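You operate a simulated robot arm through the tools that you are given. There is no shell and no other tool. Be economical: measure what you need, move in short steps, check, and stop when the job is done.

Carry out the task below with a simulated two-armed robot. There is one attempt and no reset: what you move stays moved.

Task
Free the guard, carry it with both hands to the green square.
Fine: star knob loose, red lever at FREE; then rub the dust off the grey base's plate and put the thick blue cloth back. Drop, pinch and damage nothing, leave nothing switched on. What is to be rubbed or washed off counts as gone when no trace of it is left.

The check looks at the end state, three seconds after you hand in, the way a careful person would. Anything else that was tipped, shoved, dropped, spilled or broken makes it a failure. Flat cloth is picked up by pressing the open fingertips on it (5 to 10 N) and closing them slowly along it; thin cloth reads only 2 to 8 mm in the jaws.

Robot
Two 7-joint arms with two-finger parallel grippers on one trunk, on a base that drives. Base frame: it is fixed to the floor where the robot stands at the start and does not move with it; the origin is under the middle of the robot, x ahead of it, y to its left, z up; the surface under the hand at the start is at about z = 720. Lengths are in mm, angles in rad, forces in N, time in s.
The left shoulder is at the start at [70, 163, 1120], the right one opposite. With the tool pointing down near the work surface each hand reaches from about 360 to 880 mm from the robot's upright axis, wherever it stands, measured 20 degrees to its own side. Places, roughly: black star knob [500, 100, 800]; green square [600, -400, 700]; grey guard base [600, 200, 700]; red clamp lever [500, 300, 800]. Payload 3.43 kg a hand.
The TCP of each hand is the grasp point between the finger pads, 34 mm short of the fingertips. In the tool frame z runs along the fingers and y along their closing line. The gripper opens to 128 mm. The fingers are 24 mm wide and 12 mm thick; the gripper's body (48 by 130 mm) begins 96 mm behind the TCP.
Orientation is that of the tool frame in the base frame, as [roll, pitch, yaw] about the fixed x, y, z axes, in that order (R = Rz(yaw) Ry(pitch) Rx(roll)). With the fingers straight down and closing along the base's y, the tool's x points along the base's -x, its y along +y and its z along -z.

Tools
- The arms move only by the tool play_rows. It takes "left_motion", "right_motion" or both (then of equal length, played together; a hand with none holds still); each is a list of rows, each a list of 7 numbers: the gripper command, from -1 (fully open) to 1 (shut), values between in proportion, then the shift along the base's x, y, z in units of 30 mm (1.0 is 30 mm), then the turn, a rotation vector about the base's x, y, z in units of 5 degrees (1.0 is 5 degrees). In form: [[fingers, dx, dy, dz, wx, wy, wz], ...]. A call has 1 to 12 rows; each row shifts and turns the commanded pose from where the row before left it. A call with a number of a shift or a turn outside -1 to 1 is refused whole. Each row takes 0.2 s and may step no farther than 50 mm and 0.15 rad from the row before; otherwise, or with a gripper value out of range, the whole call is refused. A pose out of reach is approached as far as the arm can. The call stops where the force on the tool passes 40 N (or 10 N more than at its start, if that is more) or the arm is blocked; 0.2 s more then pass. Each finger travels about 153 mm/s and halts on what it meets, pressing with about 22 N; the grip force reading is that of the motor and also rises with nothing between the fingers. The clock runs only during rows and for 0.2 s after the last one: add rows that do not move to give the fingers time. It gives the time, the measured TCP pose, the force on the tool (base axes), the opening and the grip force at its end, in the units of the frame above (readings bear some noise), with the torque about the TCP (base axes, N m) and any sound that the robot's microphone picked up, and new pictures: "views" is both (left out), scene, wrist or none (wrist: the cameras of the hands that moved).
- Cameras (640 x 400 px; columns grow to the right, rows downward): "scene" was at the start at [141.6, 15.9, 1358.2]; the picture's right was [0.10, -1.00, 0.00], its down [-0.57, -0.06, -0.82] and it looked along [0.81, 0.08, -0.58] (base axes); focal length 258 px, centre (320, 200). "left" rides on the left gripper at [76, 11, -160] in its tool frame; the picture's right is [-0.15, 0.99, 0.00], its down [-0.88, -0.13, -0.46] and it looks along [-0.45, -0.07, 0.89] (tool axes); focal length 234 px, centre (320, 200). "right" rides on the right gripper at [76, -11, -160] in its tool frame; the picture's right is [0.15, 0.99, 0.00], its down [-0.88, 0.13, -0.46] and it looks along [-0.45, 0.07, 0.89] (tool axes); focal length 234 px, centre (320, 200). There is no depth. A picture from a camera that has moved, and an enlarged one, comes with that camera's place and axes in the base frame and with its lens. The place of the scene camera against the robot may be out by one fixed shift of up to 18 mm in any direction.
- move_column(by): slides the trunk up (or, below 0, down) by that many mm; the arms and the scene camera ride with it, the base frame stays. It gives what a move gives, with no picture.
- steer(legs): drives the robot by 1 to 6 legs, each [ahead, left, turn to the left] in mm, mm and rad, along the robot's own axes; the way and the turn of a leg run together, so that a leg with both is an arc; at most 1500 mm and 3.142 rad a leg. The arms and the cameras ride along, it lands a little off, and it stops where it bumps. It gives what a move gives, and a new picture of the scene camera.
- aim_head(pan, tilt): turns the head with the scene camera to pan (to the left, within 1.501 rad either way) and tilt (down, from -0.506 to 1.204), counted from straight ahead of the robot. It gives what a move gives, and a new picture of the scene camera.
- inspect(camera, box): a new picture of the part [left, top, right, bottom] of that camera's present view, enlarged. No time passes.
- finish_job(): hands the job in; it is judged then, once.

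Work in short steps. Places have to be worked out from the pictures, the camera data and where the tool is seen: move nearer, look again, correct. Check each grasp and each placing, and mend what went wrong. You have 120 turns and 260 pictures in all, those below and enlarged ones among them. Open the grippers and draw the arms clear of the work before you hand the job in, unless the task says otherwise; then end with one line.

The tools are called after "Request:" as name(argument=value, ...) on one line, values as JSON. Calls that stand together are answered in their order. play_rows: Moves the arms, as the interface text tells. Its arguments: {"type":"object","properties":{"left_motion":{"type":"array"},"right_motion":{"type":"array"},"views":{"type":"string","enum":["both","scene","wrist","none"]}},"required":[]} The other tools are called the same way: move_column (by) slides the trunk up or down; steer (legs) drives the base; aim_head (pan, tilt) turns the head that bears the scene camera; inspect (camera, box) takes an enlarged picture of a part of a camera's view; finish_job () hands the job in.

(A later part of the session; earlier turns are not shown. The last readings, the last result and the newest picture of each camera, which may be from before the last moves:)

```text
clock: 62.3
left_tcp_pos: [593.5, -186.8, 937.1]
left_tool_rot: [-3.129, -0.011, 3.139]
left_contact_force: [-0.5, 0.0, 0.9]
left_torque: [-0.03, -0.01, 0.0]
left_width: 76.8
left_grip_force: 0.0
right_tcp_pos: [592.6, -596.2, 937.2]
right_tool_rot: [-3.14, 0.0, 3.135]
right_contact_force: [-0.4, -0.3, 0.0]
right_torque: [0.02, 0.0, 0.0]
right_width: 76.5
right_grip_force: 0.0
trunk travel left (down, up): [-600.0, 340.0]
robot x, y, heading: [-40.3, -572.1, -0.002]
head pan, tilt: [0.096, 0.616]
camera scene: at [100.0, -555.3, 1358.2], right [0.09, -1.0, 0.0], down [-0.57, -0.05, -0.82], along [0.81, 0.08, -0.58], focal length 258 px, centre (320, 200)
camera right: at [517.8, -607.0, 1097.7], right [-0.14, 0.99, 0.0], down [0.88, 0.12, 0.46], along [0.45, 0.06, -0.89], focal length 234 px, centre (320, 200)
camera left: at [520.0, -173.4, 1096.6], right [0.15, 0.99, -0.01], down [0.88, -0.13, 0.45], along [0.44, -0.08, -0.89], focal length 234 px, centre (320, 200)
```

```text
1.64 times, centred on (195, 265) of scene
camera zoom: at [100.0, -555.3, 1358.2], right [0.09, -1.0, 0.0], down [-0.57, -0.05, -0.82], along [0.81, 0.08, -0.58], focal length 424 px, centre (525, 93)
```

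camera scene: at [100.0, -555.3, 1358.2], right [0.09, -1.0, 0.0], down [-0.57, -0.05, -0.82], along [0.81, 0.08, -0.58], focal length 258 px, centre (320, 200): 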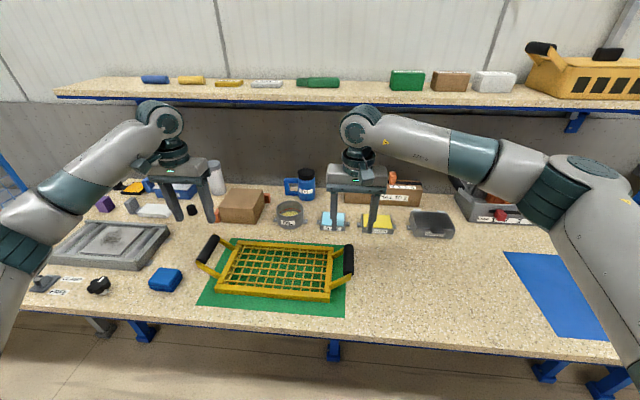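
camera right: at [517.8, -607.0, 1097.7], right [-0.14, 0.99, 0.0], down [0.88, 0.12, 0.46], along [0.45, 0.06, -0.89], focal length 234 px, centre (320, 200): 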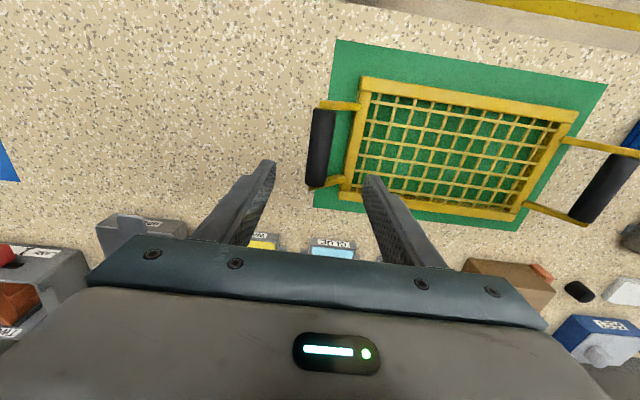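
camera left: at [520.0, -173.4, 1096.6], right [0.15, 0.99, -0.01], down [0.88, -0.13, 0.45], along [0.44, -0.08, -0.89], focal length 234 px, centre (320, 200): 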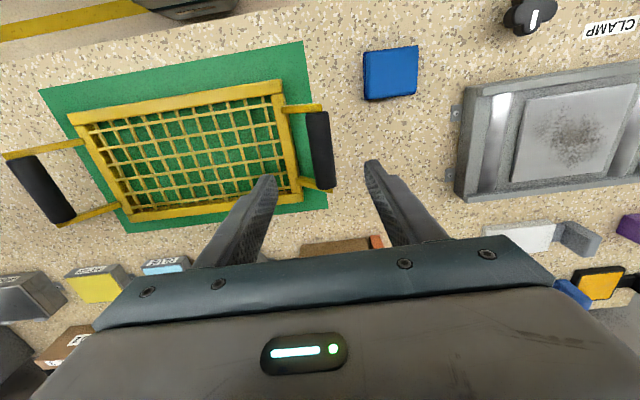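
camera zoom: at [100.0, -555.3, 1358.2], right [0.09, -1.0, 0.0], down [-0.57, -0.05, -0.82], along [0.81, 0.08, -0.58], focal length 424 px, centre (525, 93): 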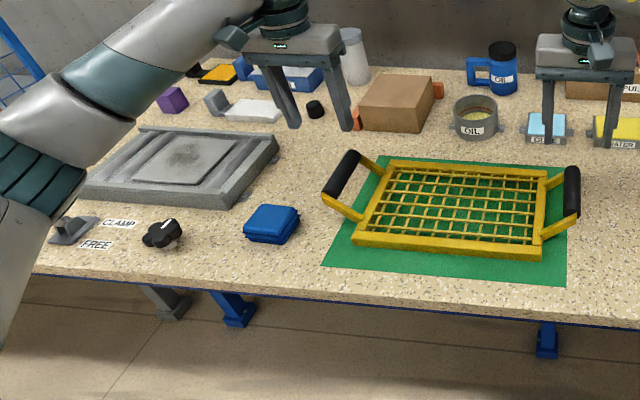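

The guard rests flat inside the square. Next, raise the hands, tuck the right hand aside, and drive back left so the left hand can reach both the cloth (≈522, −82) and the plate.

Request:
play_rows(left_motion=[[-0.2, 0, 0, 1, 0, 0, 0], [-0.2, 0, 0, 1, 0, 0, 0], [-0.2, 0, 0, 0, 0, 0, 0], [-0.2, 0, 0, 0, 0, 0, 0], [-0.2, 0, 0, 0, 0, 0, 0], [-0.2, 0, 0, 0, 0, 0, 0]], right_motion=[[-0.2, 0, 0, 1, 0, 0, 0], [-0.2, 0, 0, 1, 0, 0, 0], [-0.2, -0.7, -0.8, 0.6, 0, 0, 0], [-0.2, -0.7, -0.8, 0.6, 0, 0, 0], [-0.2, -0.7, -0.8, 0.6, 0, 0, 0], [-0.2, -0.7, -0.8, 0.6, 0, 0, 0]], views="none")

Request:
steer(legs=[[0, 470, 0], [20, 0, 0]])

```text
clock: 63.7
left_tcp_pos: [593.7, -186.5, 997.3]
left_tool_rot: [-3.132, -0.012, 3.137]
left_contact_force: [-1.0, 0.3, 0.1]
left_torque: [0.01, 0.01, 0.02]
left_width: 77.0
left_grip_force: 0.1
right_tcp_pos: [508.9, -694.1, 1070.0]
right_tool_rot: [-3.141, 0.0, 3.133]
right_contact_force: [-0.5, -0.1, 0.5]
right_torque: [0.07, 0.02, 0.03]
right_width: 76.8
right_grip_force: 0.0
trunk travel left (down, up): [-600.0, 340.0]
robot x, y, heading: [-42.3, -570.8, -0.007]
head pan, tilt: [0.096, 0.616]
```

```text
clock: 66.9
left_tcp_pos: [616.9, 276.2, 998.7]
left_tool_rot: [-3.13, -0.007, 3.134]
left_contact_force: [-0.6, 0.2, 0.2]
left_torque: [0.06, 0.01, 0.01]
left_width: 76.9
left_grip_force: 0.1
right_tcp_pos: [528.8, -230.3, 1069.6]
right_tool_rot: [-3.141, 0.001, 3.128]
right_contact_force: [-0.5, 0.5, -0.3]
right_torque: [0.0, -0.01, -0.05]
right_width: 76.9
right_grip_force: 0.0
trunk travel left (down, up): [-600.0, 340.0]
robot x, y, heading: [-18.9, -107.7, -0.009]
head pan, tilt: [0.096, 0.616]
camera scene: at [120.9, -91.1, 1358.5], right [0.09, -1.0, 0.0], down [-0.57, -0.05, -0.82], along [0.81, 0.07, -0.58], focal length 258 px, centre (320, 200)
```

scene: 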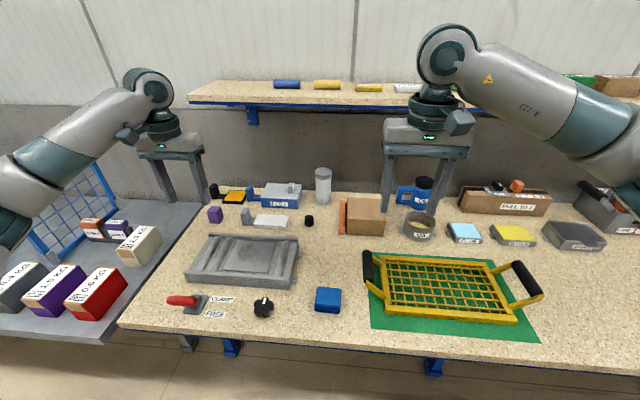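

Let me look closely at the base plate and the cloth.

Request:
inspect(camera="scene", box=[170, 220, 350, 330])

Request:
inspect(camera="left", box=[0, 0, 640, 400])

```text
3.56 times, centred on (260, 275) of scene
camera zoom: at [120.9, -91.1, 1358.5], right [0.09, -1.0, 0.0], down [-0.57, -0.05, -0.82], along [0.81, 0.07, -0.58], focal length 919 px, centre (533, -67)
```

zoom: 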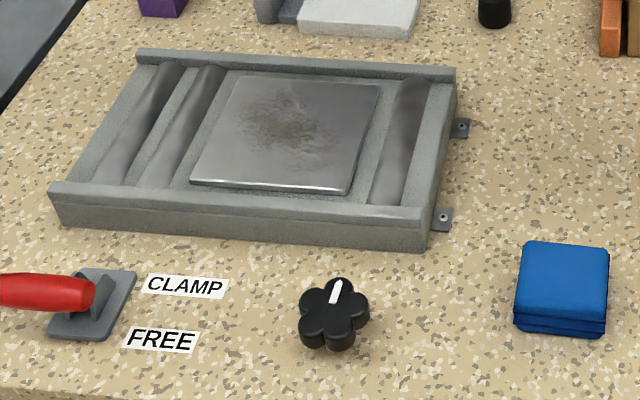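

```text
1.00 times, centred on (320, 200) of left (not enlarged: the box is as wide or as high as the picture)
camera zoom: at [542.4, 289.1, 1157.5], right [0.15, 0.99, -0.01], down [0.88, -0.13, 0.45], along [0.44, -0.08, -0.89], focal length 234 px, centre (320, 200)
```

zoom: 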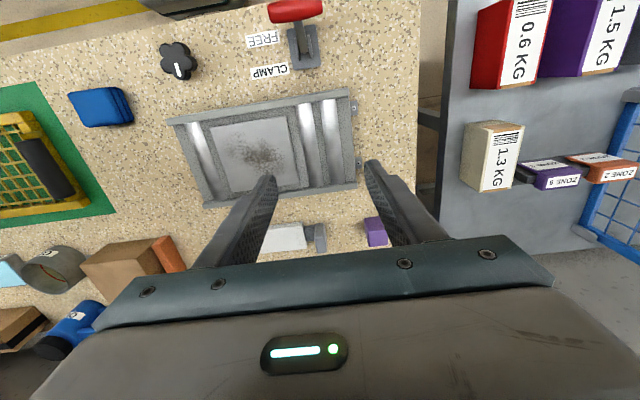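

Plate ≈ x 582–705, y 84–226, dust near (640, 160); cloth at (523, −82), ~70 mm square and ~25 mm thick. I'll move the left hand above the cloth and the right hand further away.

Request:
play_rows(left_motion=[[-0.5, -0.26, -0.99, -0.3, 0, 0, 0], [-0.5, -0.26, -0.99, -0.3, 0, 0, 0], [-0.5, -0.26, -0.99, -0.3, 0, 0, 0], [-0.5, -0.26, -0.99, -0.3, 0, 0, 0], [-0.5, -0.26, -0.99, -0.3, 0, 0, 0], [-0.5, -0.26, -0.99, -0.3, 0, 0, 0], [-0.5, -0.26, -0.99, -0.3, 0, 0, 0], [-0.5, -0.26, -0.99, -0.3, 0, 0, 0], [-0.5, -0.26, -0.99, -0.3, 0, 0, 0], [-0.5, -0.26, -0.99, -0.3, 0, 0, 0], [-0.5, -0.26, -0.99, -0.3, 0, 0, 0], [-0.5, -0.26, -0.99, -0.3, 0, 0, 0]], right_motion=[[-0.2, 0, -1, 0, 0, 0, 0], [-0.2, 0, -1, 0, 0, 0, 0], [-0.2, 0, -1, 0, 0, 0, 0], [-0.2, 0, -1, 0, 0, 0, 0], [-0.2, 0, -1, 0, 0, 0, 0], [-0.2, 0, -1, 0, 0, 0, 0], [-0.2, 0, 0, 0, 0, 0, 0], [-0.2, 0, 0, 0, 0, 0, 0], [-0.2, 0, 0, 0, 0, 0, 0], [-0.2, 0, 0, 0, 0, 0, 0], [-0.2, 0, 0, 0, 0, 0, 0], [-0.2, 0, 0, 0, 0, 0, 0]])

Request:
inspect(camera="left", box=[220, 80, 460, 230])

```text
clock: 69.5
left_tcp_pos: [524.2, -81.2, 889.1]
left_tool_rot: [-3.131, -0.012, 3.135]
left_contact_force: [0.5, -0.2, 0.6]
left_torque: [0.0, 0.02, 0.0]
left_width: 96.0
left_grip_force: 0.0
right_tcp_pos: [531.8, -412.2, 1069.9]
right_tool_rot: [3.14, 0.001, 3.128]
right_contact_force: [-0.3, 0.7, -0.2]
right_torque: [-0.01, 0.04, 0.0]
right_width: 76.9
right_grip_force: 0.1
trunk travel left (down, up): [-600.0, 340.0]
robot x, y, heading: [-20.5, -103.7, -0.006]
head pan, tilt: [0.096, 0.616]
camera scene: at [123.1, -91.8, 1358.2], right [0.09, -1.0, 0.0], down [-0.58, -0.05, -0.82], along [0.81, 0.07, -0.58], focal length 258 px, centre (320, 200)
camera right: at [456.0, -421.1, 1228.3], right [-0.13, 0.99, 0.0], down [0.88, 0.12, 0.46], along [0.45, 0.06, -0.89], focal length 234 px, centre (320, 200)
camera left: at [450.1, -68.4, 1047.6], right [0.15, 0.99, -0.01], down [0.88, -0.13, 0.45], along [0.44, -0.08, -0.89], focal length 234 px, centre (320, 200)
```

scene: 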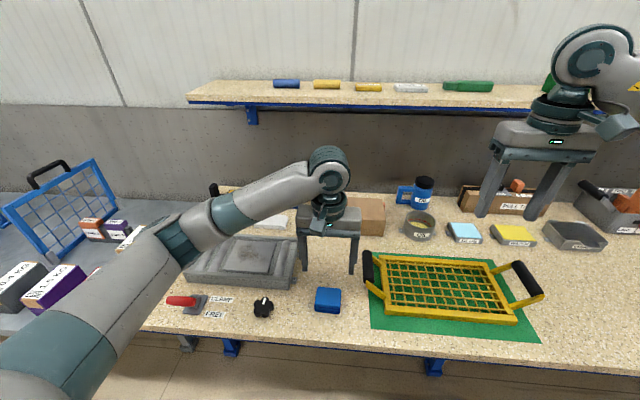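
right: 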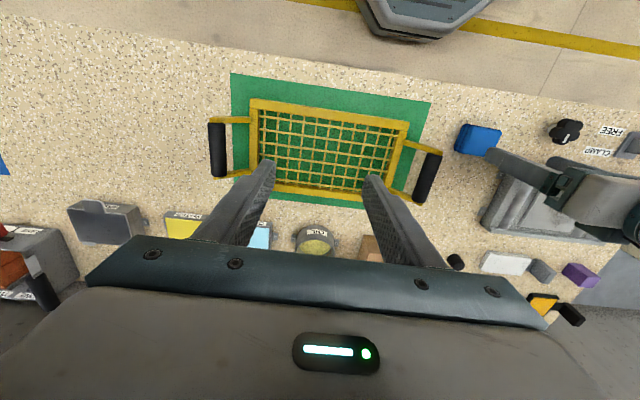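
left: 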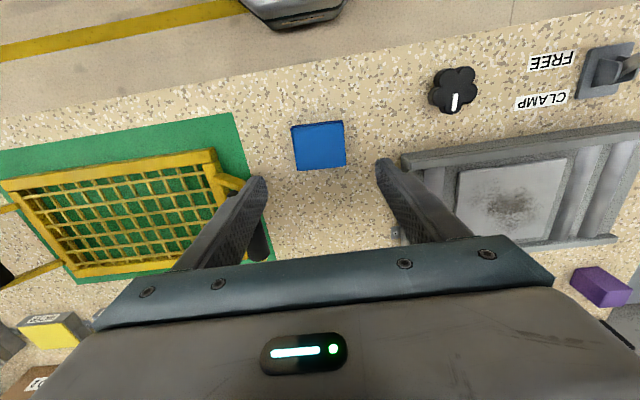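

```text
2.67 times, centred on (340, 155) of left
camera zoom: at [450.1, -68.4, 1047.6], right [0.15, 0.99, -0.01], down [0.88, -0.13, 0.45], along [0.44, -0.08, -0.89], focal length 624 px, centre (267, 320)
```

zoom: 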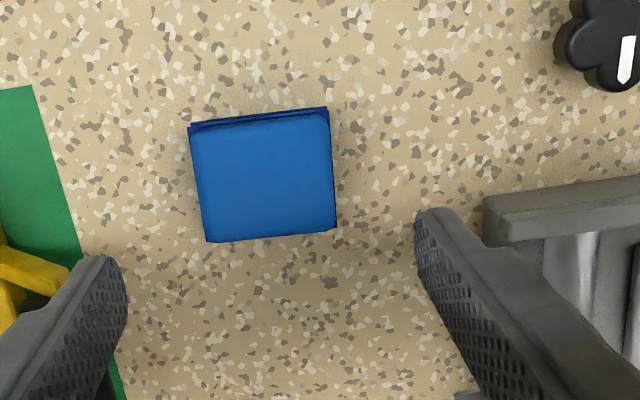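

The cloth is x 495–552, y −117…−52, square to the axes, centre (523, −85). I'll descend with the fingers on either side in y, tips ~8 mm off the table.

Request:
play_rows(left_motion=[[-0.5, 0, -0.13, -0.9, 0, 0, 0], [-0.5, 0, 0, -0.9, 0, 0, 0], [-0.5, 0, 0, -0.9, 0, 0, 0], [-0.5, 0, 0, -0.9, 0, 0, 0], [-0.5, 0, 0, -0.55, 0, 0, 0], [-0.5, 0, 0, 0, 0, 0, 0]], views="wrist")

Request:
inspect(camera="scene", box=[270, 240, 390, 320])

```text
clock: 70.9
left_tcp_pos: [523.6, -84.0, 764.7]
left_tool_rot: [-3.131, -0.012, 3.135]
left_contact_force: [0.1, 0.3, 0.3]
left_torque: [0.02, -0.01, 0.0]
left_width: 96.0
left_grip_force: 0.1
right_tcp_pos: [531.4, -410.7, 1068.3]
right_tool_rot: [3.141, -0.001, 3.131]
right_contact_force: [-0.1, 0.3, -0.2]
right_torque: [-0.02, 0.0, -0.01]
right_width: 76.9
right_grip_force: 0.1
trunk travel left (down, up): [-600.0, 340.0]
robot x, y, heading: [-18.2, -104.7, -0.007]
head pan, tilt: [0.096, 0.616]
camera left: at [450.5, -70.8, 923.5], right [0.15, 0.99, -0.01], down [0.88, -0.13, 0.45], along [0.44, -0.08, -0.89], focal length 234 px, centre (320, 200)
```

left: 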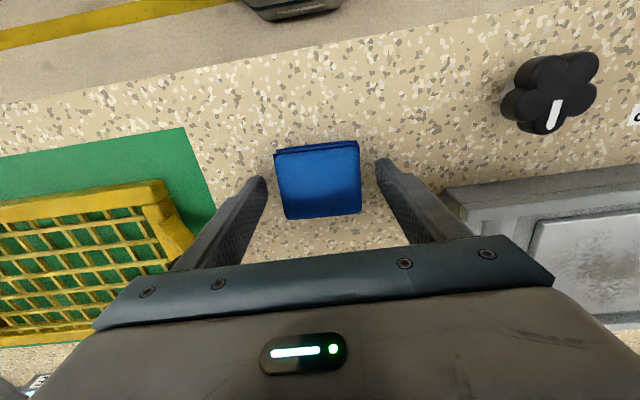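

```text
5.00 times, centred on (330, 280) of scene
camera zoom: at [122.9, -90.8, 1358.2], right [0.09, -1.0, 0.0], down [-0.58, -0.05, -0.82], along [0.81, 0.07, -0.58], focal length 1293 px, centre (270, -200)
```

zoom: 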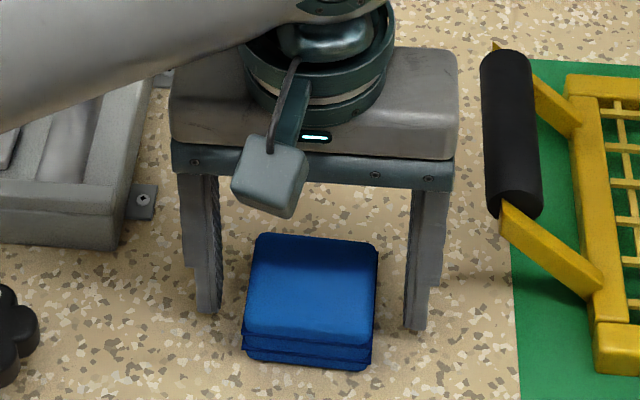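

The fingers flank the cloth evenly. I'll close slowly.

Request:
play_rows(left_motion=[[-0.2, 0, 0, 0, 0, 0, 0], [-0.05, 0, 0, 0, 0, 0, 0], [0.05, 0, 0, 0, 0, 0, 0], [0.15, 0, 0, 0, 0, 0, 0], [0.25, 0, 0, 0, 0, 0, 0], [0.35, 0, 0, 0, 0, 0, 0], [0.35, 0, 0, 0, 0, 0, 0]], views="wrist")

Request:
inspect(camera="scene", box=[270, 240, 390, 320])

```text
clock: 72.5
left_tcp_pos: [523.9, -84.0, 764.9]
left_tool_rot: [-3.13, -0.008, 3.135]
left_contact_force: [1.0, 0.4, 1.2]
left_torque: [0.04, -0.01, -0.05]
left_width: 64.1
left_grip_force: 22.3
right_tcp_pos: [530.4, -409.9, 1069.7]
right_tool_rot: [-3.141, -0.002, 3.131]
right_contact_force: [-0.1, 0.5, 0.0]
right_torque: [-0.01, 0.01, -0.01]
right_width: 76.7
right_grip_force: 0.2
trunk travel left (down, up): [-600.0, 340.0]
robot x, y, heading: [-16.7, -105.7, -0.007]
head pan, tilt: [0.096, 0.616]
camera left: at [450.5, -70.7, 923.9], right [0.15, 0.99, -0.01], down [0.88, -0.13, 0.45], along [0.44, -0.08, -0.89], focal length 234 px, centre (320, 200)
```

left: 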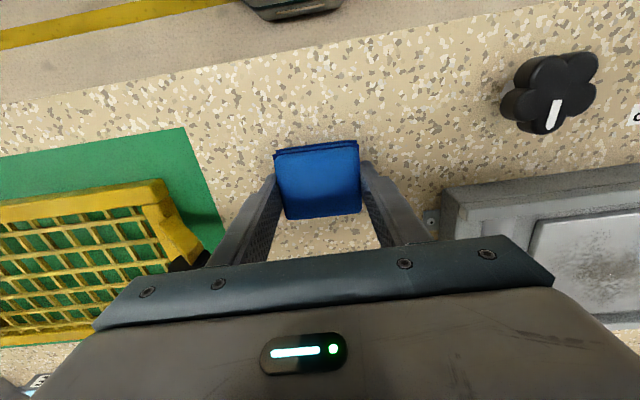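

```text
5.00 times, centred on (330, 280) of scene
camera zoom: at [122.9, -90.7, 1358.2], right [0.09, -1.0, 0.0], down [-0.58, -0.05, -0.82], along [0.81, 0.07, -0.58], focal length 1293 px, centre (270, -200)
```

zoom: 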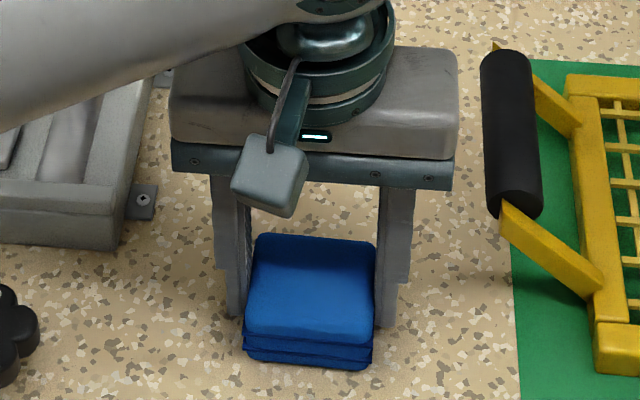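

The cloth holds as a firm 64 mm pad. I'll lift and check it.

Request:
play_rows(left_motion=[[0.6, 0, 0, 0.3, 0, 0, 0], [0.6, 0, 0, 0.6, 0, 0, 0], [0.6, 0, 0, 1, 0, 0, 0], [0.6, 0, 0, 1, 0, 0, 0], [0.6, 0, 0, 0.6, 0, 0, 0], [0.6, 0, 0, 0, 0, 0, 0]], views="wrist")

Request:
inspect(camera="scene", box=[270, 200, 390, 320])

```text
clock: 73.9
left_tcp_pos: [524.7, -83.5, 869.1]
left_tool_rot: [-3.131, -0.01, 3.135]
left_contact_force: [0.1, -0.1, -0.6]
left_torque: [-0.01, -0.03, 0.01]
left_width: 64.2
left_grip_force: 22.3
right_tcp_pos: [530.4, -410.4, 1069.4]
right_tool_rot: [-3.14, 0.0, 3.13]
right_contact_force: [0.4, -0.5, 0.0]
right_torque: [0.02, -0.02, 0.01]
right_width: 76.6
right_grip_force: 0.1
trunk travel left (down, up): [-600.0, 340.0]
robot x, y, heading: [-16.9, -107.5, -0.007]
head pan, tilt: [0.096, 0.616]
camera left: at [450.7, -70.9, 1029.0], right [0.15, 0.99, -0.01], down [0.88, -0.13, 0.45], along [0.44, -0.08, -0.89], focal length 234 px, centre (320, 200)
```

left: 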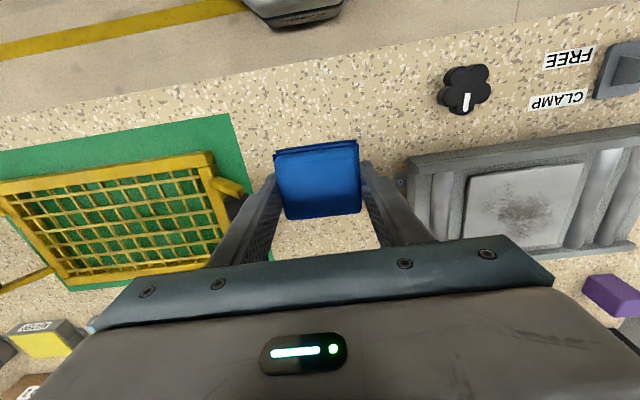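

```text
3.33 times, centred on (330, 260) of scene
camera zoom: at [123.1, -90.7, 1358.2], right [0.09, -1.0, 0.0], down [-0.58, -0.05, -0.82], along [0.81, 0.07, -0.58], focal length 862 px, centre (287, 0)
```

zoom: 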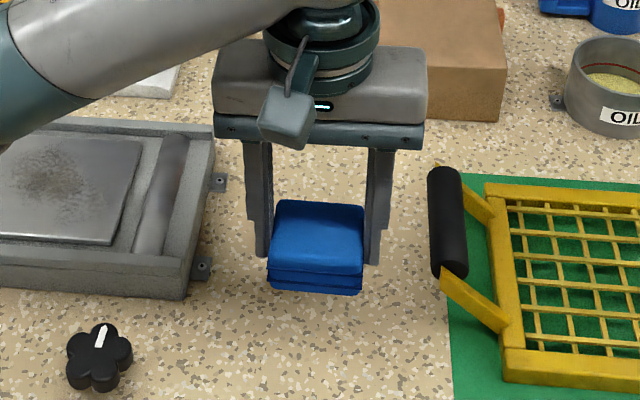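

The pad is held well. Triangulating the plate gives z≈755, x 581–700, y 91–230. I'll bring the pad above its centre, to z≈820.

Request:
play_rows(left_motion=[[0.6, 0.43, 0.9, 0, 0, 0, 0], [0.6, 0.43, 0.9, 0, 0, 0, 0], [0.6, 0.43, 0.9, 0, 0, 0, 0], [0.6, 0.43, 0.9, 0, 0, 0, 0], [0.6, 0.43, 0.9, 0, 0, 0, 0], [0.6, 0.43, 0.9, 0, 0, 0, 0], [0.6, 0.43, 0.9, 0, 0, 0, 0], [0.6, 0.43, 0.9, 0, 0, 0, 0], [0.6, 0.43, 0.9, 0, 0, 0, 0], [0.6, 0, 0, -0.8, 0, 0, 0], [0.6, 0, 0, -0.8, 0, 0, 0], [0.6, 0, 0, 0, 0, 0, 0]], views="wrist")

Request:
inspect(camera="scene", box=[170, 190, 330, 300])

```text
clock: 76.5
left_tcp_pos: [641.3, 158.3, 821.5]
left_tool_rot: [-3.129, -0.01, 3.134]
left_contact_force: [-0.5, -1.0, 0.3]
left_torque: [0.0, -0.01, -0.02]
left_width: 64.0
left_grip_force: 21.9
right_tcp_pos: [530.5, -410.7, 1069.6]
right_tool_rot: [-3.141, 0.001, 3.129]
right_contact_force: [0.0, 1.4, -0.4]
right_torque: [0.01, 0.01, 0.0]
right_width: 77.1
right_grip_force: 0.1
trunk travel left (down, up): [-600.0, 340.0]
robot x, y, heading: [-20.4, -106.2, -0.008]
head pan, tilt: [0.096, 0.616]
camera left: at [567.0, 172.0, 980.8], right [0.15, 0.99, -0.01], down [0.88, -0.13, 0.45], along [0.44, -0.08, -0.89], focal length 234 px, centre (320, 200)
```

left: 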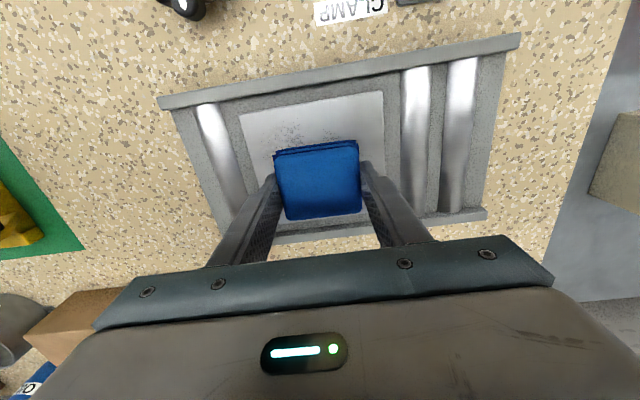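

```text
3.64 times, centred on (250, 245) of scene
camera zoom: at [122.8, -90.8, 1358.2], right [0.09, -1.0, 0.0], down [-0.58, -0.05, -0.82], along [0.81, 0.07, -0.58], focal length 940 px, centre (574, 36)
```

zoom: 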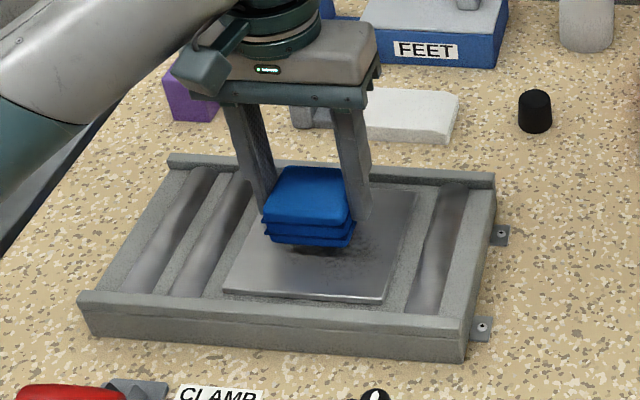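

The pad is over the dust. I'll lower it gently onto the plate.

Request:
play_rows(left_motion=[[0.6, 0, 0, -0.3, 0, 0, 0], [0.6, 0, 0, -0.15, 0, 0, 0], [0.6, 0, 0, -0.1, 0, 0, 0], [0.6, 0, 0, -0.08, 0, 0, 0], [0.6, 0, 0, 0, 0, 0, 0]], views="none")

```text
clock: 77.7
left_tcp_pos: [640.3, 158.3, 805.3]
left_tool_rot: [-3.13, -0.006, 3.135]
left_contact_force: [1.4, -0.4, 16.6]
left_torque: [0.55, 0.12, -0.07]
left_width: 64.2
left_grip_force: 22.1
right_tcp_pos: [528.9, -411.4, 1069.4]
right_tool_rot: [-3.142, 0.003, 3.128]
right_contact_force: [-0.4, -0.7, 0.6]
right_torque: [0.03, 0.0, 0.01]
right_width: 77.0
right_grip_force: 0.1
trunk travel left (down, up): [-600.0, 340.0]
robot x, y, heading: [-21.3, -105.0, -0.008]
head pan, tilt: [0.096, 0.616]
```

Contact at TCP z≈805 with ~17 N. I'll ease slightly and wipe: y strokes at x=640, then at x=607.

Request:
play_rows(left_motion=[[0.6, 0, 0, 0.03, 0, 0, 0], [0.6, 0, 0.55, 0, 0, 0, 0], [0.6, 0, 0.55, 0, 0, 0, 0], [0.6, 0, -0.733, 0, 0, 0, 0], [0.6, 0, -0.733, 0, 0, 0, 0], [0.6, 0, -0.733, 0, 0, 0, 0], [0.6, -0.55, 0, 0, 0, 0, 0], [0.6, -0.55, 0, 0, 0, 0, 0], [0.6, 0, 0.733, 0, 0, 0, 0], [0.6, 0, 0.733, 0, 0, 0, 0], [0.6, 0, 0.733, 0, 0, 0, 0], [0.6, 0, 0, 0, 0, 0, 0]], views="both")

Request:
inspect(camera="scene", box=[170, 190, 330, 300])

```text
clock: 80.3
left_tcp_pos: [607.0, 191.2, 804.8]
left_tool_rot: [-3.132, -0.01, 3.134]
left_contact_force: [-2.5, -5.8, 15.6]
left_torque: [-0.03, -0.02, -0.06]
left_width: 64.1
left_grip_force: 21.8
right_tcp_pos: [528.8, -411.9, 1068.6]
right_tool_rot: [3.141, 0.003, 3.127]
right_contact_force: [0.4, -1.2, -0.4]
right_torque: [-0.01, 0.04, 0.03]
right_width: 76.9
right_grip_force: 0.0
trunk travel left (down, up): [-600.0, 340.0]
robot x, y, heading: [-19.1, -104.4, -0.008]
head pan, tilt: [0.096, 0.616]
camera scene: at [121.0, -92.4, 1358.4], right [0.09, -1.0, 0.0], down [-0.57, -0.05, -0.82], along [0.81, 0.07, -0.58], focal length 258 px, centre (320, 200)
camera left: at [532.1, 204.2, 963.6], right [0.15, 0.99, -0.01], down [0.88, -0.13, 0.45], along [0.44, -0.08, -0.89], focal length 234 px, centre (320, 200)
```

scene: 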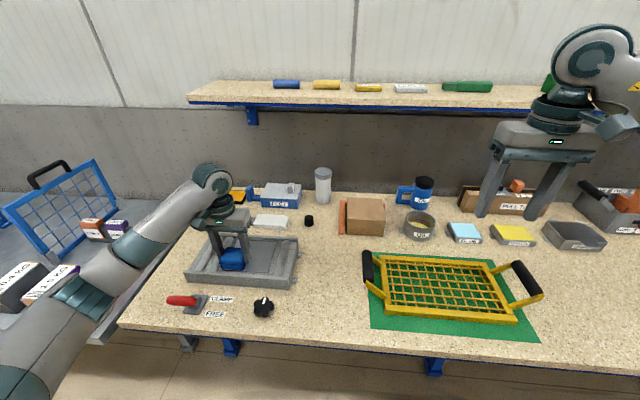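
left: 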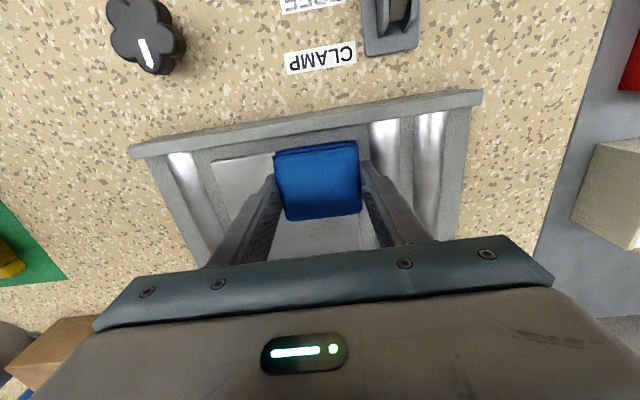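

```text
3.64 times, centred on (250, 245) of scene
camera zoom: at [121.0, -92.4, 1358.4], right [0.09, -1.0, 0.0], down [-0.57, -0.05, -0.82], along [0.81, 0.07, -0.58], focal length 940 px, centre (574, 36)
```

zoom: 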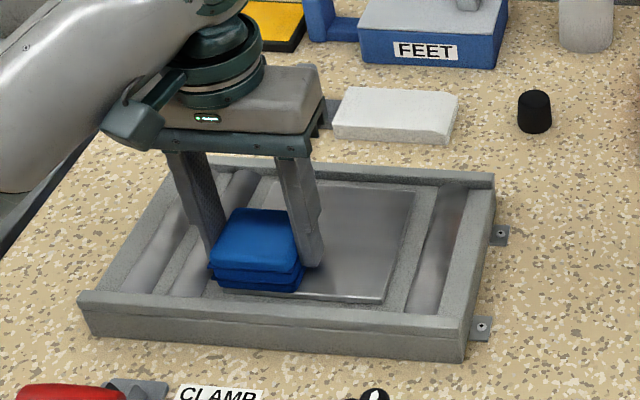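

Most dust is gone already. I'll continue across the front and rear of the plate.

Request:
play_rows(left_motion=[[0.6, 0, -0.733, 0, 0, 0, 0], [0.6, 0, -0.733, 0, 0, 0, 0], [0.6, 0, -0.733, 0, 0, 0, 0], [0.6, 0.55, 0, 0, 0, 0, 0], [0.6, 0.55, 0, 0, 0, 0, 0], [0.6, 0.55, 0, 0, 0, 0, 0], [0.6, 0.55, 0, 0, 0, 0, 0], [0.6, 0, 0.733, 0, 0, 0, 0], [0.6, 0, 0.733, 0, 0, 0, 0], [0.6, 0, 0.733, 0, 0, 0, 0], [0.6, 0, 0, 0, 0, 0, 0]], views="none")

Request:
play_rows(left_motion=[[0.6, 0, -0.733, 0, 0, 0, 0], [0.6, 0, -0.733, 0, 0, 0, 0], [0.6, 0, -0.733, 0, 0, 0, 0], [0.6, -0.6, 0, 0, 0, 0, 0], [0.6, 0, 0.733, 0, 0, 0, 0], [0.6, 0, 0.733, 0, 0, 0, 0], [0.6, 0, 0.733, 0, 0, 0, 0], [0.6, -0.95, 0, 0, 0, 0, 0], [0.6, 0, -0.733, 0, 0, 0, 0], [0.6, 0, -0.733, 0, 0, 0, 0], [0.6, 0, -0.733, 0, 0, 0, 0]], views="none")

```text
clock: 82.7
left_tcp_pos: [673.5, 191.6, 804.4]
left_tool_rot: [-3.13, -0.011, 3.136]
left_contact_force: [1.7, -2.6, 7.5]
left_torque: [0.14, -0.1, -0.06]
left_width: 64.3
left_grip_force: 22.1
right_tcp_pos: [531.2, -411.5, 1068.6]
right_tool_rot: [3.14, 0.0, 3.13]
right_contact_force: [-0.7, -0.3, -1.4]
right_torque: [-0.02, 0.01, 0.02]
right_width: 76.7
right_grip_force: 0.0
trunk travel left (down, up): [-600.0, 340.0]
robot x, y, heading: [-17.9, -106.3, -0.007]
head pan, tilt: [0.096, 0.616]
```

```text
clock: 85.1
left_tcp_pos: [625.2, 126.1, 805.0]
left_tool_rot: [-3.131, -0.012, 3.134]
left_contact_force: [-0.9, 2.5, 7.2]
left_torque: [0.39, 0.01, 0.09]
left_width: 63.8
left_grip_force: 22.0
right_tcp_pos: [529.4, -410.5, 1069.8]
right_tool_rot: [3.141, 0.0, 3.129]
right_contact_force: [0.7, 0.6, -0.5]
right_torque: [-0.01, 0.0, 0.01]
right_width: 76.9
right_grip_force: 0.1
trunk travel left (down, up): [-600.0, 340.0]
robot x, y, heading: [-17.7, -108.7, -0.008]
head pan, tilt: [0.096, 0.616]
```

Now I lift off and step aside toward −y to inspect the plate from above.

Request:
play_rows(left_motion=[[0.6, 0, 0, 0.5, 0, 0, 0], [0.6, 0, 0, 1, 0, 0, 0], [0.6, 0, 0, 1, 0, 0, 0], [0.6, -0.6, -1, 0.5, 0, 0, 0], [0.6, -0.6, -1, 0.5, 0, 0, 0], [0.6, -0.6, -1, 0, 0, 0, 0], [0.6, -0.6, -1, 0, 0, 0, 0], [0.6, 0, 0, 0, 0, 0, 0]], views="none")

Request:
inspect(camera="scene", box=[180, 225, 310, 295])

Request:
inspect(camera="left", box=[300, 60, 560, 260])

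```text
clock: 86.9
left_tcp_pos: [554.8, 4.3, 910.1]
left_tool_rot: [-3.127, -0.011, 3.135]
left_contact_force: [0.6, 0.2, -1.4]
left_torque: [-0.02, 0.01, -0.03]
left_width: 63.8
left_grip_force: 22.1
right_tcp_pos: [531.2, -408.7, 1070.0]
right_tool_rot: [3.141, 0.0, 3.13]
right_contact_force: [-0.1, 0.2, -0.6]
right_torque: [-0.01, 0.01, 0.02]
right_width: 76.9
right_grip_force: 0.0
trunk travel left (down, up): [-600.0, 340.0]
robot x, y, heading: [-24.7, -103.2, -0.009]
head pan, tilt: [0.096, 0.616]
```

```text
4.92 times, centred on (245, 260) of scene
camera zoom: at [123.1, -89.8, 1358.2], right [0.09, -1.0, 0.0], down [-0.58, -0.05, -0.82], along [0.81, 0.07, -0.58], focal length 1273 px, centre (689, -95)
```

zoom: 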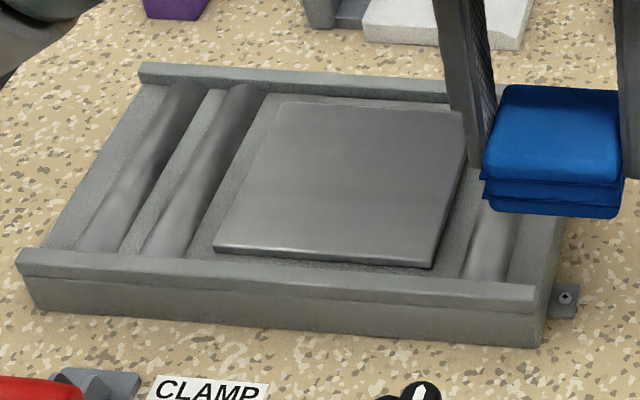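

```text
2.00 times, centred on (430, 160) of left
camera zoom: at [481.4, 18.8, 1068.2], right [0.15, 0.99, -0.01], down [0.88, -0.13, 0.45], along [0.44, -0.08, -0.89], focal length 468 px, centre (100, 280)
```

zoom: 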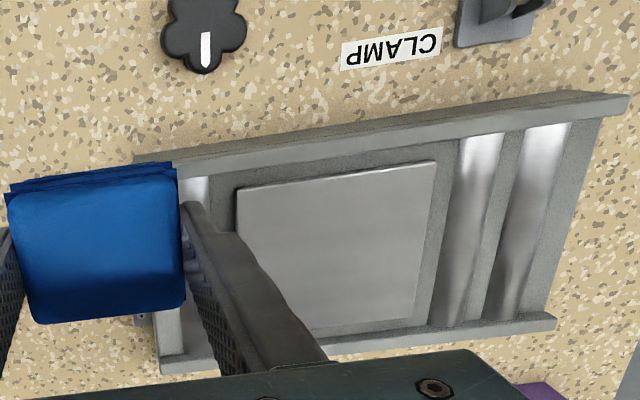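

The visible plate is clean. I'll go above the cloth's original spot and check the remaining corner before setting it down.

Request:
play_rows(left_motion=[[0.6, -0.34, -0.98, 0, 0, 0, 0], [0.6, -0.34, -0.98, 0, 0, 0, 0], [0.6, -0.35, -0.98, -0.5, 0, 0, 0], [0.6, 0, 0, -1, 0, 0, 0], [0.6, 0, 0, 0, 0, 0, 0]], views="wrist")

Request:
inspect(camera="scene", box=[180, 225, 310, 295])

Request:
inspect(camera="left", box=[400, 100, 640, 270])

```text
clock: 88.1
left_tcp_pos: [524.8, -83.0, 864.1]
left_tool_rot: [-3.13, -0.01, 3.135]
left_contact_force: [0.0, 0.6, -1.8]
left_torque: [0.0, 0.0, -0.03]
left_width: 64.0
left_grip_force: 22.0
right_tcp_pos: [529.7, -410.5, 1067.9]
right_tool_rot: [3.141, 0.001, 3.128]
right_contact_force: [0.5, -0.4, -0.7]
right_torque: [-0.02, 0.0, 0.02]
right_width: 76.8
right_grip_force: 0.1
trunk travel left (down, up): [-600.0, 340.0]
robot x, y, heading: [-18.6, -103.3, -0.007]
head pan, tilt: [0.096, 0.616]
camera left: at [451.0, -70.0, 1023.0], right [0.15, 0.99, -0.01], down [0.88, -0.13, 0.45], along [0.44, -0.08, -0.89], focal length 234 px, centre (320, 200)
```

left: 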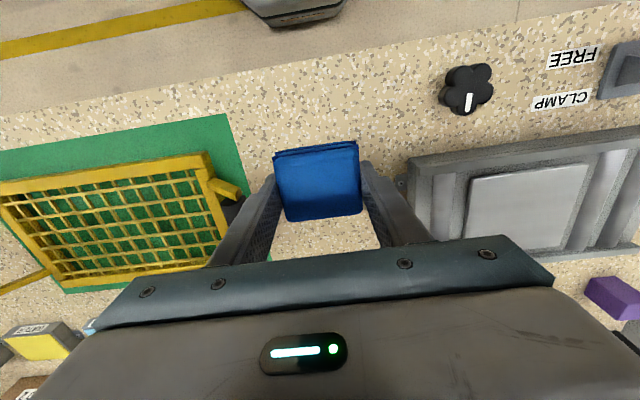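

```text
4.92 times, centred on (245, 260) of scene
camera zoom: at [122.7, -91.3, 1358.2], right [0.09, -1.0, 0.0], down [-0.58, -0.05, -0.82], along [0.81, 0.07, -0.58], focal length 1273 px, centre (689, -95)
```

zoom: 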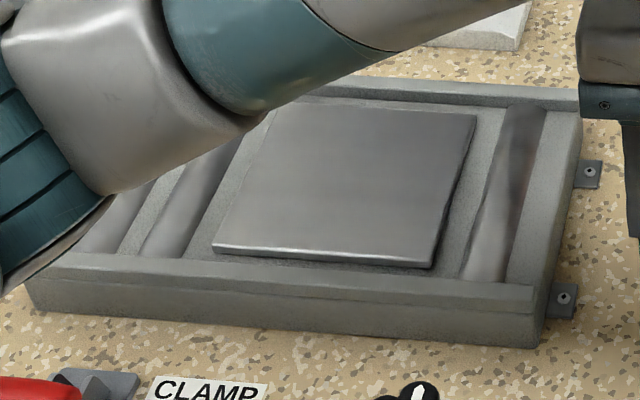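

```text
2.35 times, centred on (520, 185) of left
camera zoom: at [451.0, -70.0, 1023.0], right [0.15, 0.99, -0.01], down [0.88, -0.13, 0.45], along [0.44, -0.08, -0.89], focal length 551 px, centre (-151, 235)
```

zoom: 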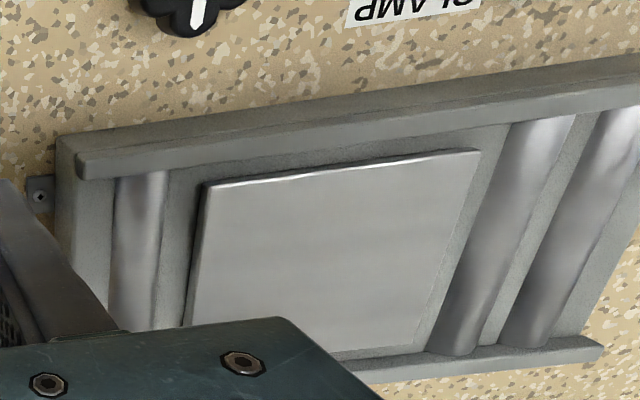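

The plate looks spotless from both views. I'll set the cloth down at its original pose (523.9, −84, 765).

Request:
play_rows(left_motion=[[0.6, -0.03, -0.03, -0.8, 0, 0, 0], [0.6, 0, 0, -0.8, 0, 0, 0], [0.6, 0, 0, -0.8, 0, 0, 0], [0.6, 0, 0, -0.6, 0, 0, 0], [0.6, 0, 0, -0.2, 0, 0, 0], [0.6, 0, 0, -0.07, 0, 0, 0], [0.6, 0, 0, 0, 0, 0, 0]], views="wrist")

```text
clock: 89.7
left_tcp_pos: [524.1, -83.0, 766.2]
left_tool_rot: [-3.131, -0.009, 3.135]
left_contact_force: [-0.2, 0.1, 0.1]
left_torque: [0.0, -0.02, 0.03]
left_width: 63.9
left_grip_force: 21.9
right_tcp_pos: [530.1, -411.0, 1069.7]
right_tool_rot: [3.141, 0.0, 3.128]
right_contact_force: [-1.1, 0.0, 0.2]
right_torque: [0.02, 0.01, 0.01]
right_width: 76.8
right_grip_force: 0.0
trunk travel left (down, up): [-600.0, 340.0]
robot x, y, heading: [-17.8, -104.7, -0.004]
head pan, tilt: [0.096, 0.616]
camera left: at [449.6, -70.1, 924.8], right [0.15, 0.99, -0.01], down [0.88, -0.13, 0.45], along [0.44, -0.08, -0.89], focal length 234 px, centre (320, 200)
```

left: 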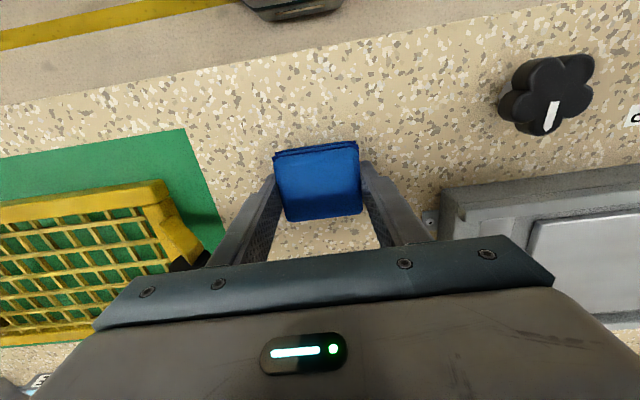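

The cloth is about 1 mm above the table; I'll lower the last bit, release slowly and rise.

Request:
play_rows(left_motion=[[0.6, 0, -0.03, -0.05, 0, 0, 0], [0.6, 0, 0, -0.02, 0, 0, 0], [0.0, 0, 0, 0, 0, 0, 0], [-0.1, 0, 0, 0, 0, 0, 0], [-0.3, 0, 0, 0, 0, 0, 0], [-0.5, 0, 0, 0, 0, 0, 0], [-0.5, 0, 0, 0.7, 0, 0, 0], [-0.5, 0, 0, 1, 0, 0, 0], [-0.5, 0, 0, 1, 0, 0, 0], [-0.5, 0, 0, 1, 0, 0, 0], [-0.5, 0, 0, 1, 0, 0, 0]], views="wrist")

Request:
inspect(camera="scene", box=[270, 220, 390, 320])

```text
clock: 92.1
left_tcp_pos: [520.9, -84.1, 905.0]
left_tool_rot: [-3.131, -0.013, 3.134]
left_contact_force: [0.0, -0.6, 0.3]
left_torque: [0.02, -0.06, -0.02]
left_width: 96.0
left_grip_force: 0.0
right_tcp_pos: [531.8, -410.9, 1069.5]
right_tool_rot: [3.141, -0.001, 3.13]
right_contact_force: [0.3, 0.5, 0.4]
right_torque: [0.0, -0.01, -0.02]
right_width: 76.7
right_grip_force: 0.0
trunk travel left (down, up): [-600.0, 340.0]
robot x, y, heading: [-17.6, -107.8, -0.006]
head pan, tilt: [0.096, 0.616]
camera left: at [448.3, -71.5, 1063.5], right [0.15, 0.99, -0.01], down [0.88, -0.13, 0.45], along [0.44, -0.08, -0.89], focal length 234 px, centre (320, 200)
```

left: 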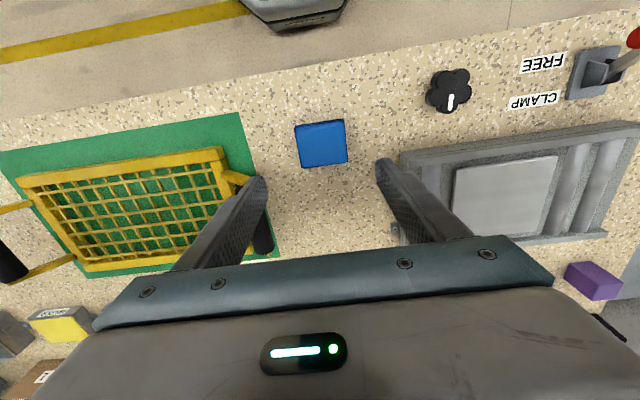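

```text
4.00 times, centred on (330, 270) of scene
camera zoom: at [122.5, -90.9, 1358.2], right [0.09, -1.0, 0.0], down [-0.57, -0.05, -0.82], along [0.81, 0.07, -0.58], focal length 1034 px, centre (280, -80)
```

zoom: 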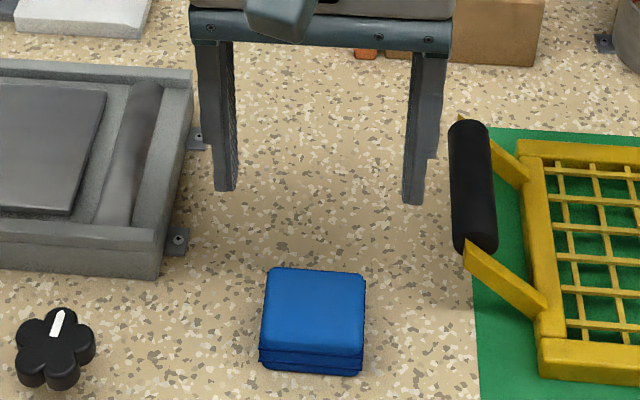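

The cloth is back in place. I'll retract the left hand up and left, viewing the plate once more from above.

Request:
play_rows(left_motion=[[-0.5, 0, 0, 1, 0, 0, 0], [-0.5, 0, 0.95, 0, 0, 0, 0], [-0.5, 0, 0.95, 0, 0, 0, 0], [-0.5, 0.2, 0.95, 0, 0, 0, 0], [-0.5, 0.2, 0.95, 0, 0, 0, 0], [-0.5, 0.2, 0.95, 0, 0, 0, 0], [-0.5, 0.2, 0.95, 0, 0, 0, 0], [-0.5, 0.2, 0.95, 0, 0, 0, 0], [-0.5, 0.2, 0.95, 0, 0, 0, 0], [-0.5, 0.2, 0.95, 0, 0, 0, 0], [-0.5, 0.2, 0.95, 0, 0, 0, 0], [-0.5, 0, 0.95, 0, 0, 0, 0]], views="scene")

Request:
inspect(camera="left", box=[140, 60, 380, 210])

Request:
inspect(camera="scene", box=[150, 220, 350, 330])

Request:
inspect(camera="scene", box=[340, 220, 560, 350])

```text
clock: 94.7
left_tcp_pos: [570.5, 230.3, 934.8]
left_tool_rot: [-3.129, -0.009, 3.137]
left_contact_force: [-0.1, -0.3, 0.4]
left_torque: [-0.01, 0.02, -0.03]
left_width: 96.0
left_grip_force: 0.1
right_tcp_pos: [529.7, -409.8, 1069.8]
right_tool_rot: [3.14, -0.001, 3.129]
right_contact_force: [0.3, 0.2, 1.5]
right_torque: [0.0, 0.01, -0.01]
right_width: 77.0
right_grip_force: 0.0
trunk travel left (down, up): [-600.0, 340.0]
robot x, y, heading: [-20.1, -103.0, -0.007]
head pan, tilt: [0.096, 0.616]
camera scene: at [122.4, -89.6, 1358.2], right [0.09, -1.0, 0.0], down [-0.57, -0.05, -0.82], along [0.81, 0.07, -0.58], focal length 258 px, centre (320, 200)
```

scene: 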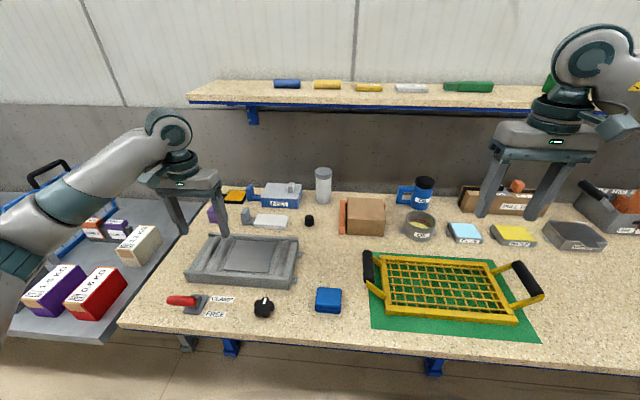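

```text
2.67 times, centred on (260, 135) of left
camera zoom: at [496.7, 243.9, 1094.0], right [0.15, 0.99, -0.01], down [0.88, -0.13, 0.45], along [0.44, -0.08, -0.89], focal length 624 px, centre (480, 373)
```

zoom: 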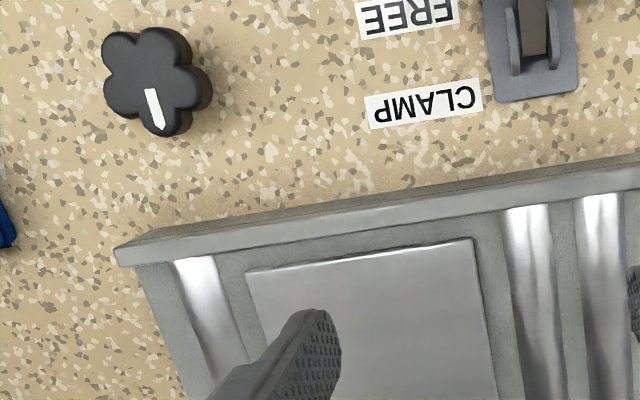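

```text
3.20 times, centred on (250, 275) of scene
camera zoom: at [122.4, -89.6, 1358.2], right [0.09, -1.0, 0.0], down [-0.57, -0.05, -0.82], along [0.81, 0.07, -0.58], focal length 827 px, centre (544, -40)
```

zoom: 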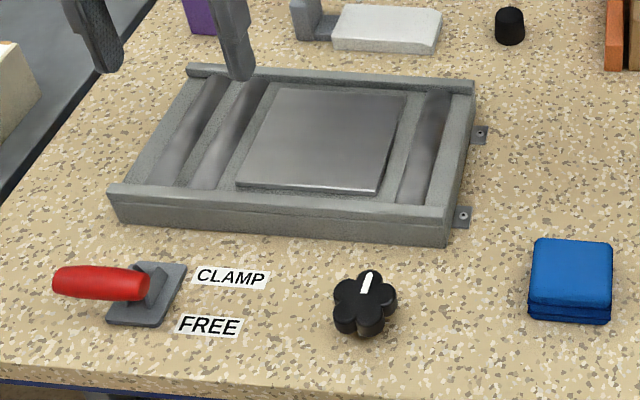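

```text
2.91 times, centred on (450, 285) of scene
camera zoom: at [122.4, -89.6, 1358.2], right [0.09, -1.0, 0.0], down [-0.57, -0.05, -0.82], along [0.81, 0.07, -0.58], focal length 752 px, centre (-58, -47)
```

zoom: 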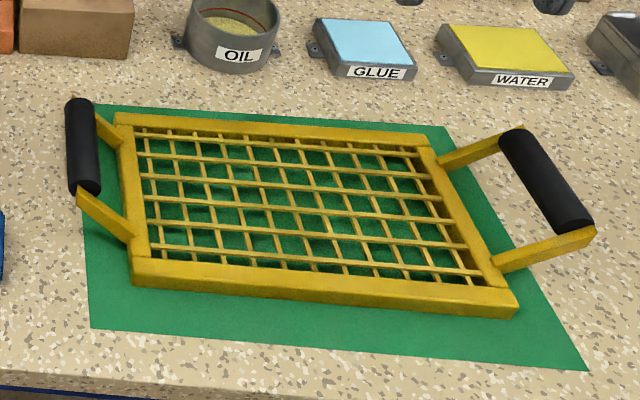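

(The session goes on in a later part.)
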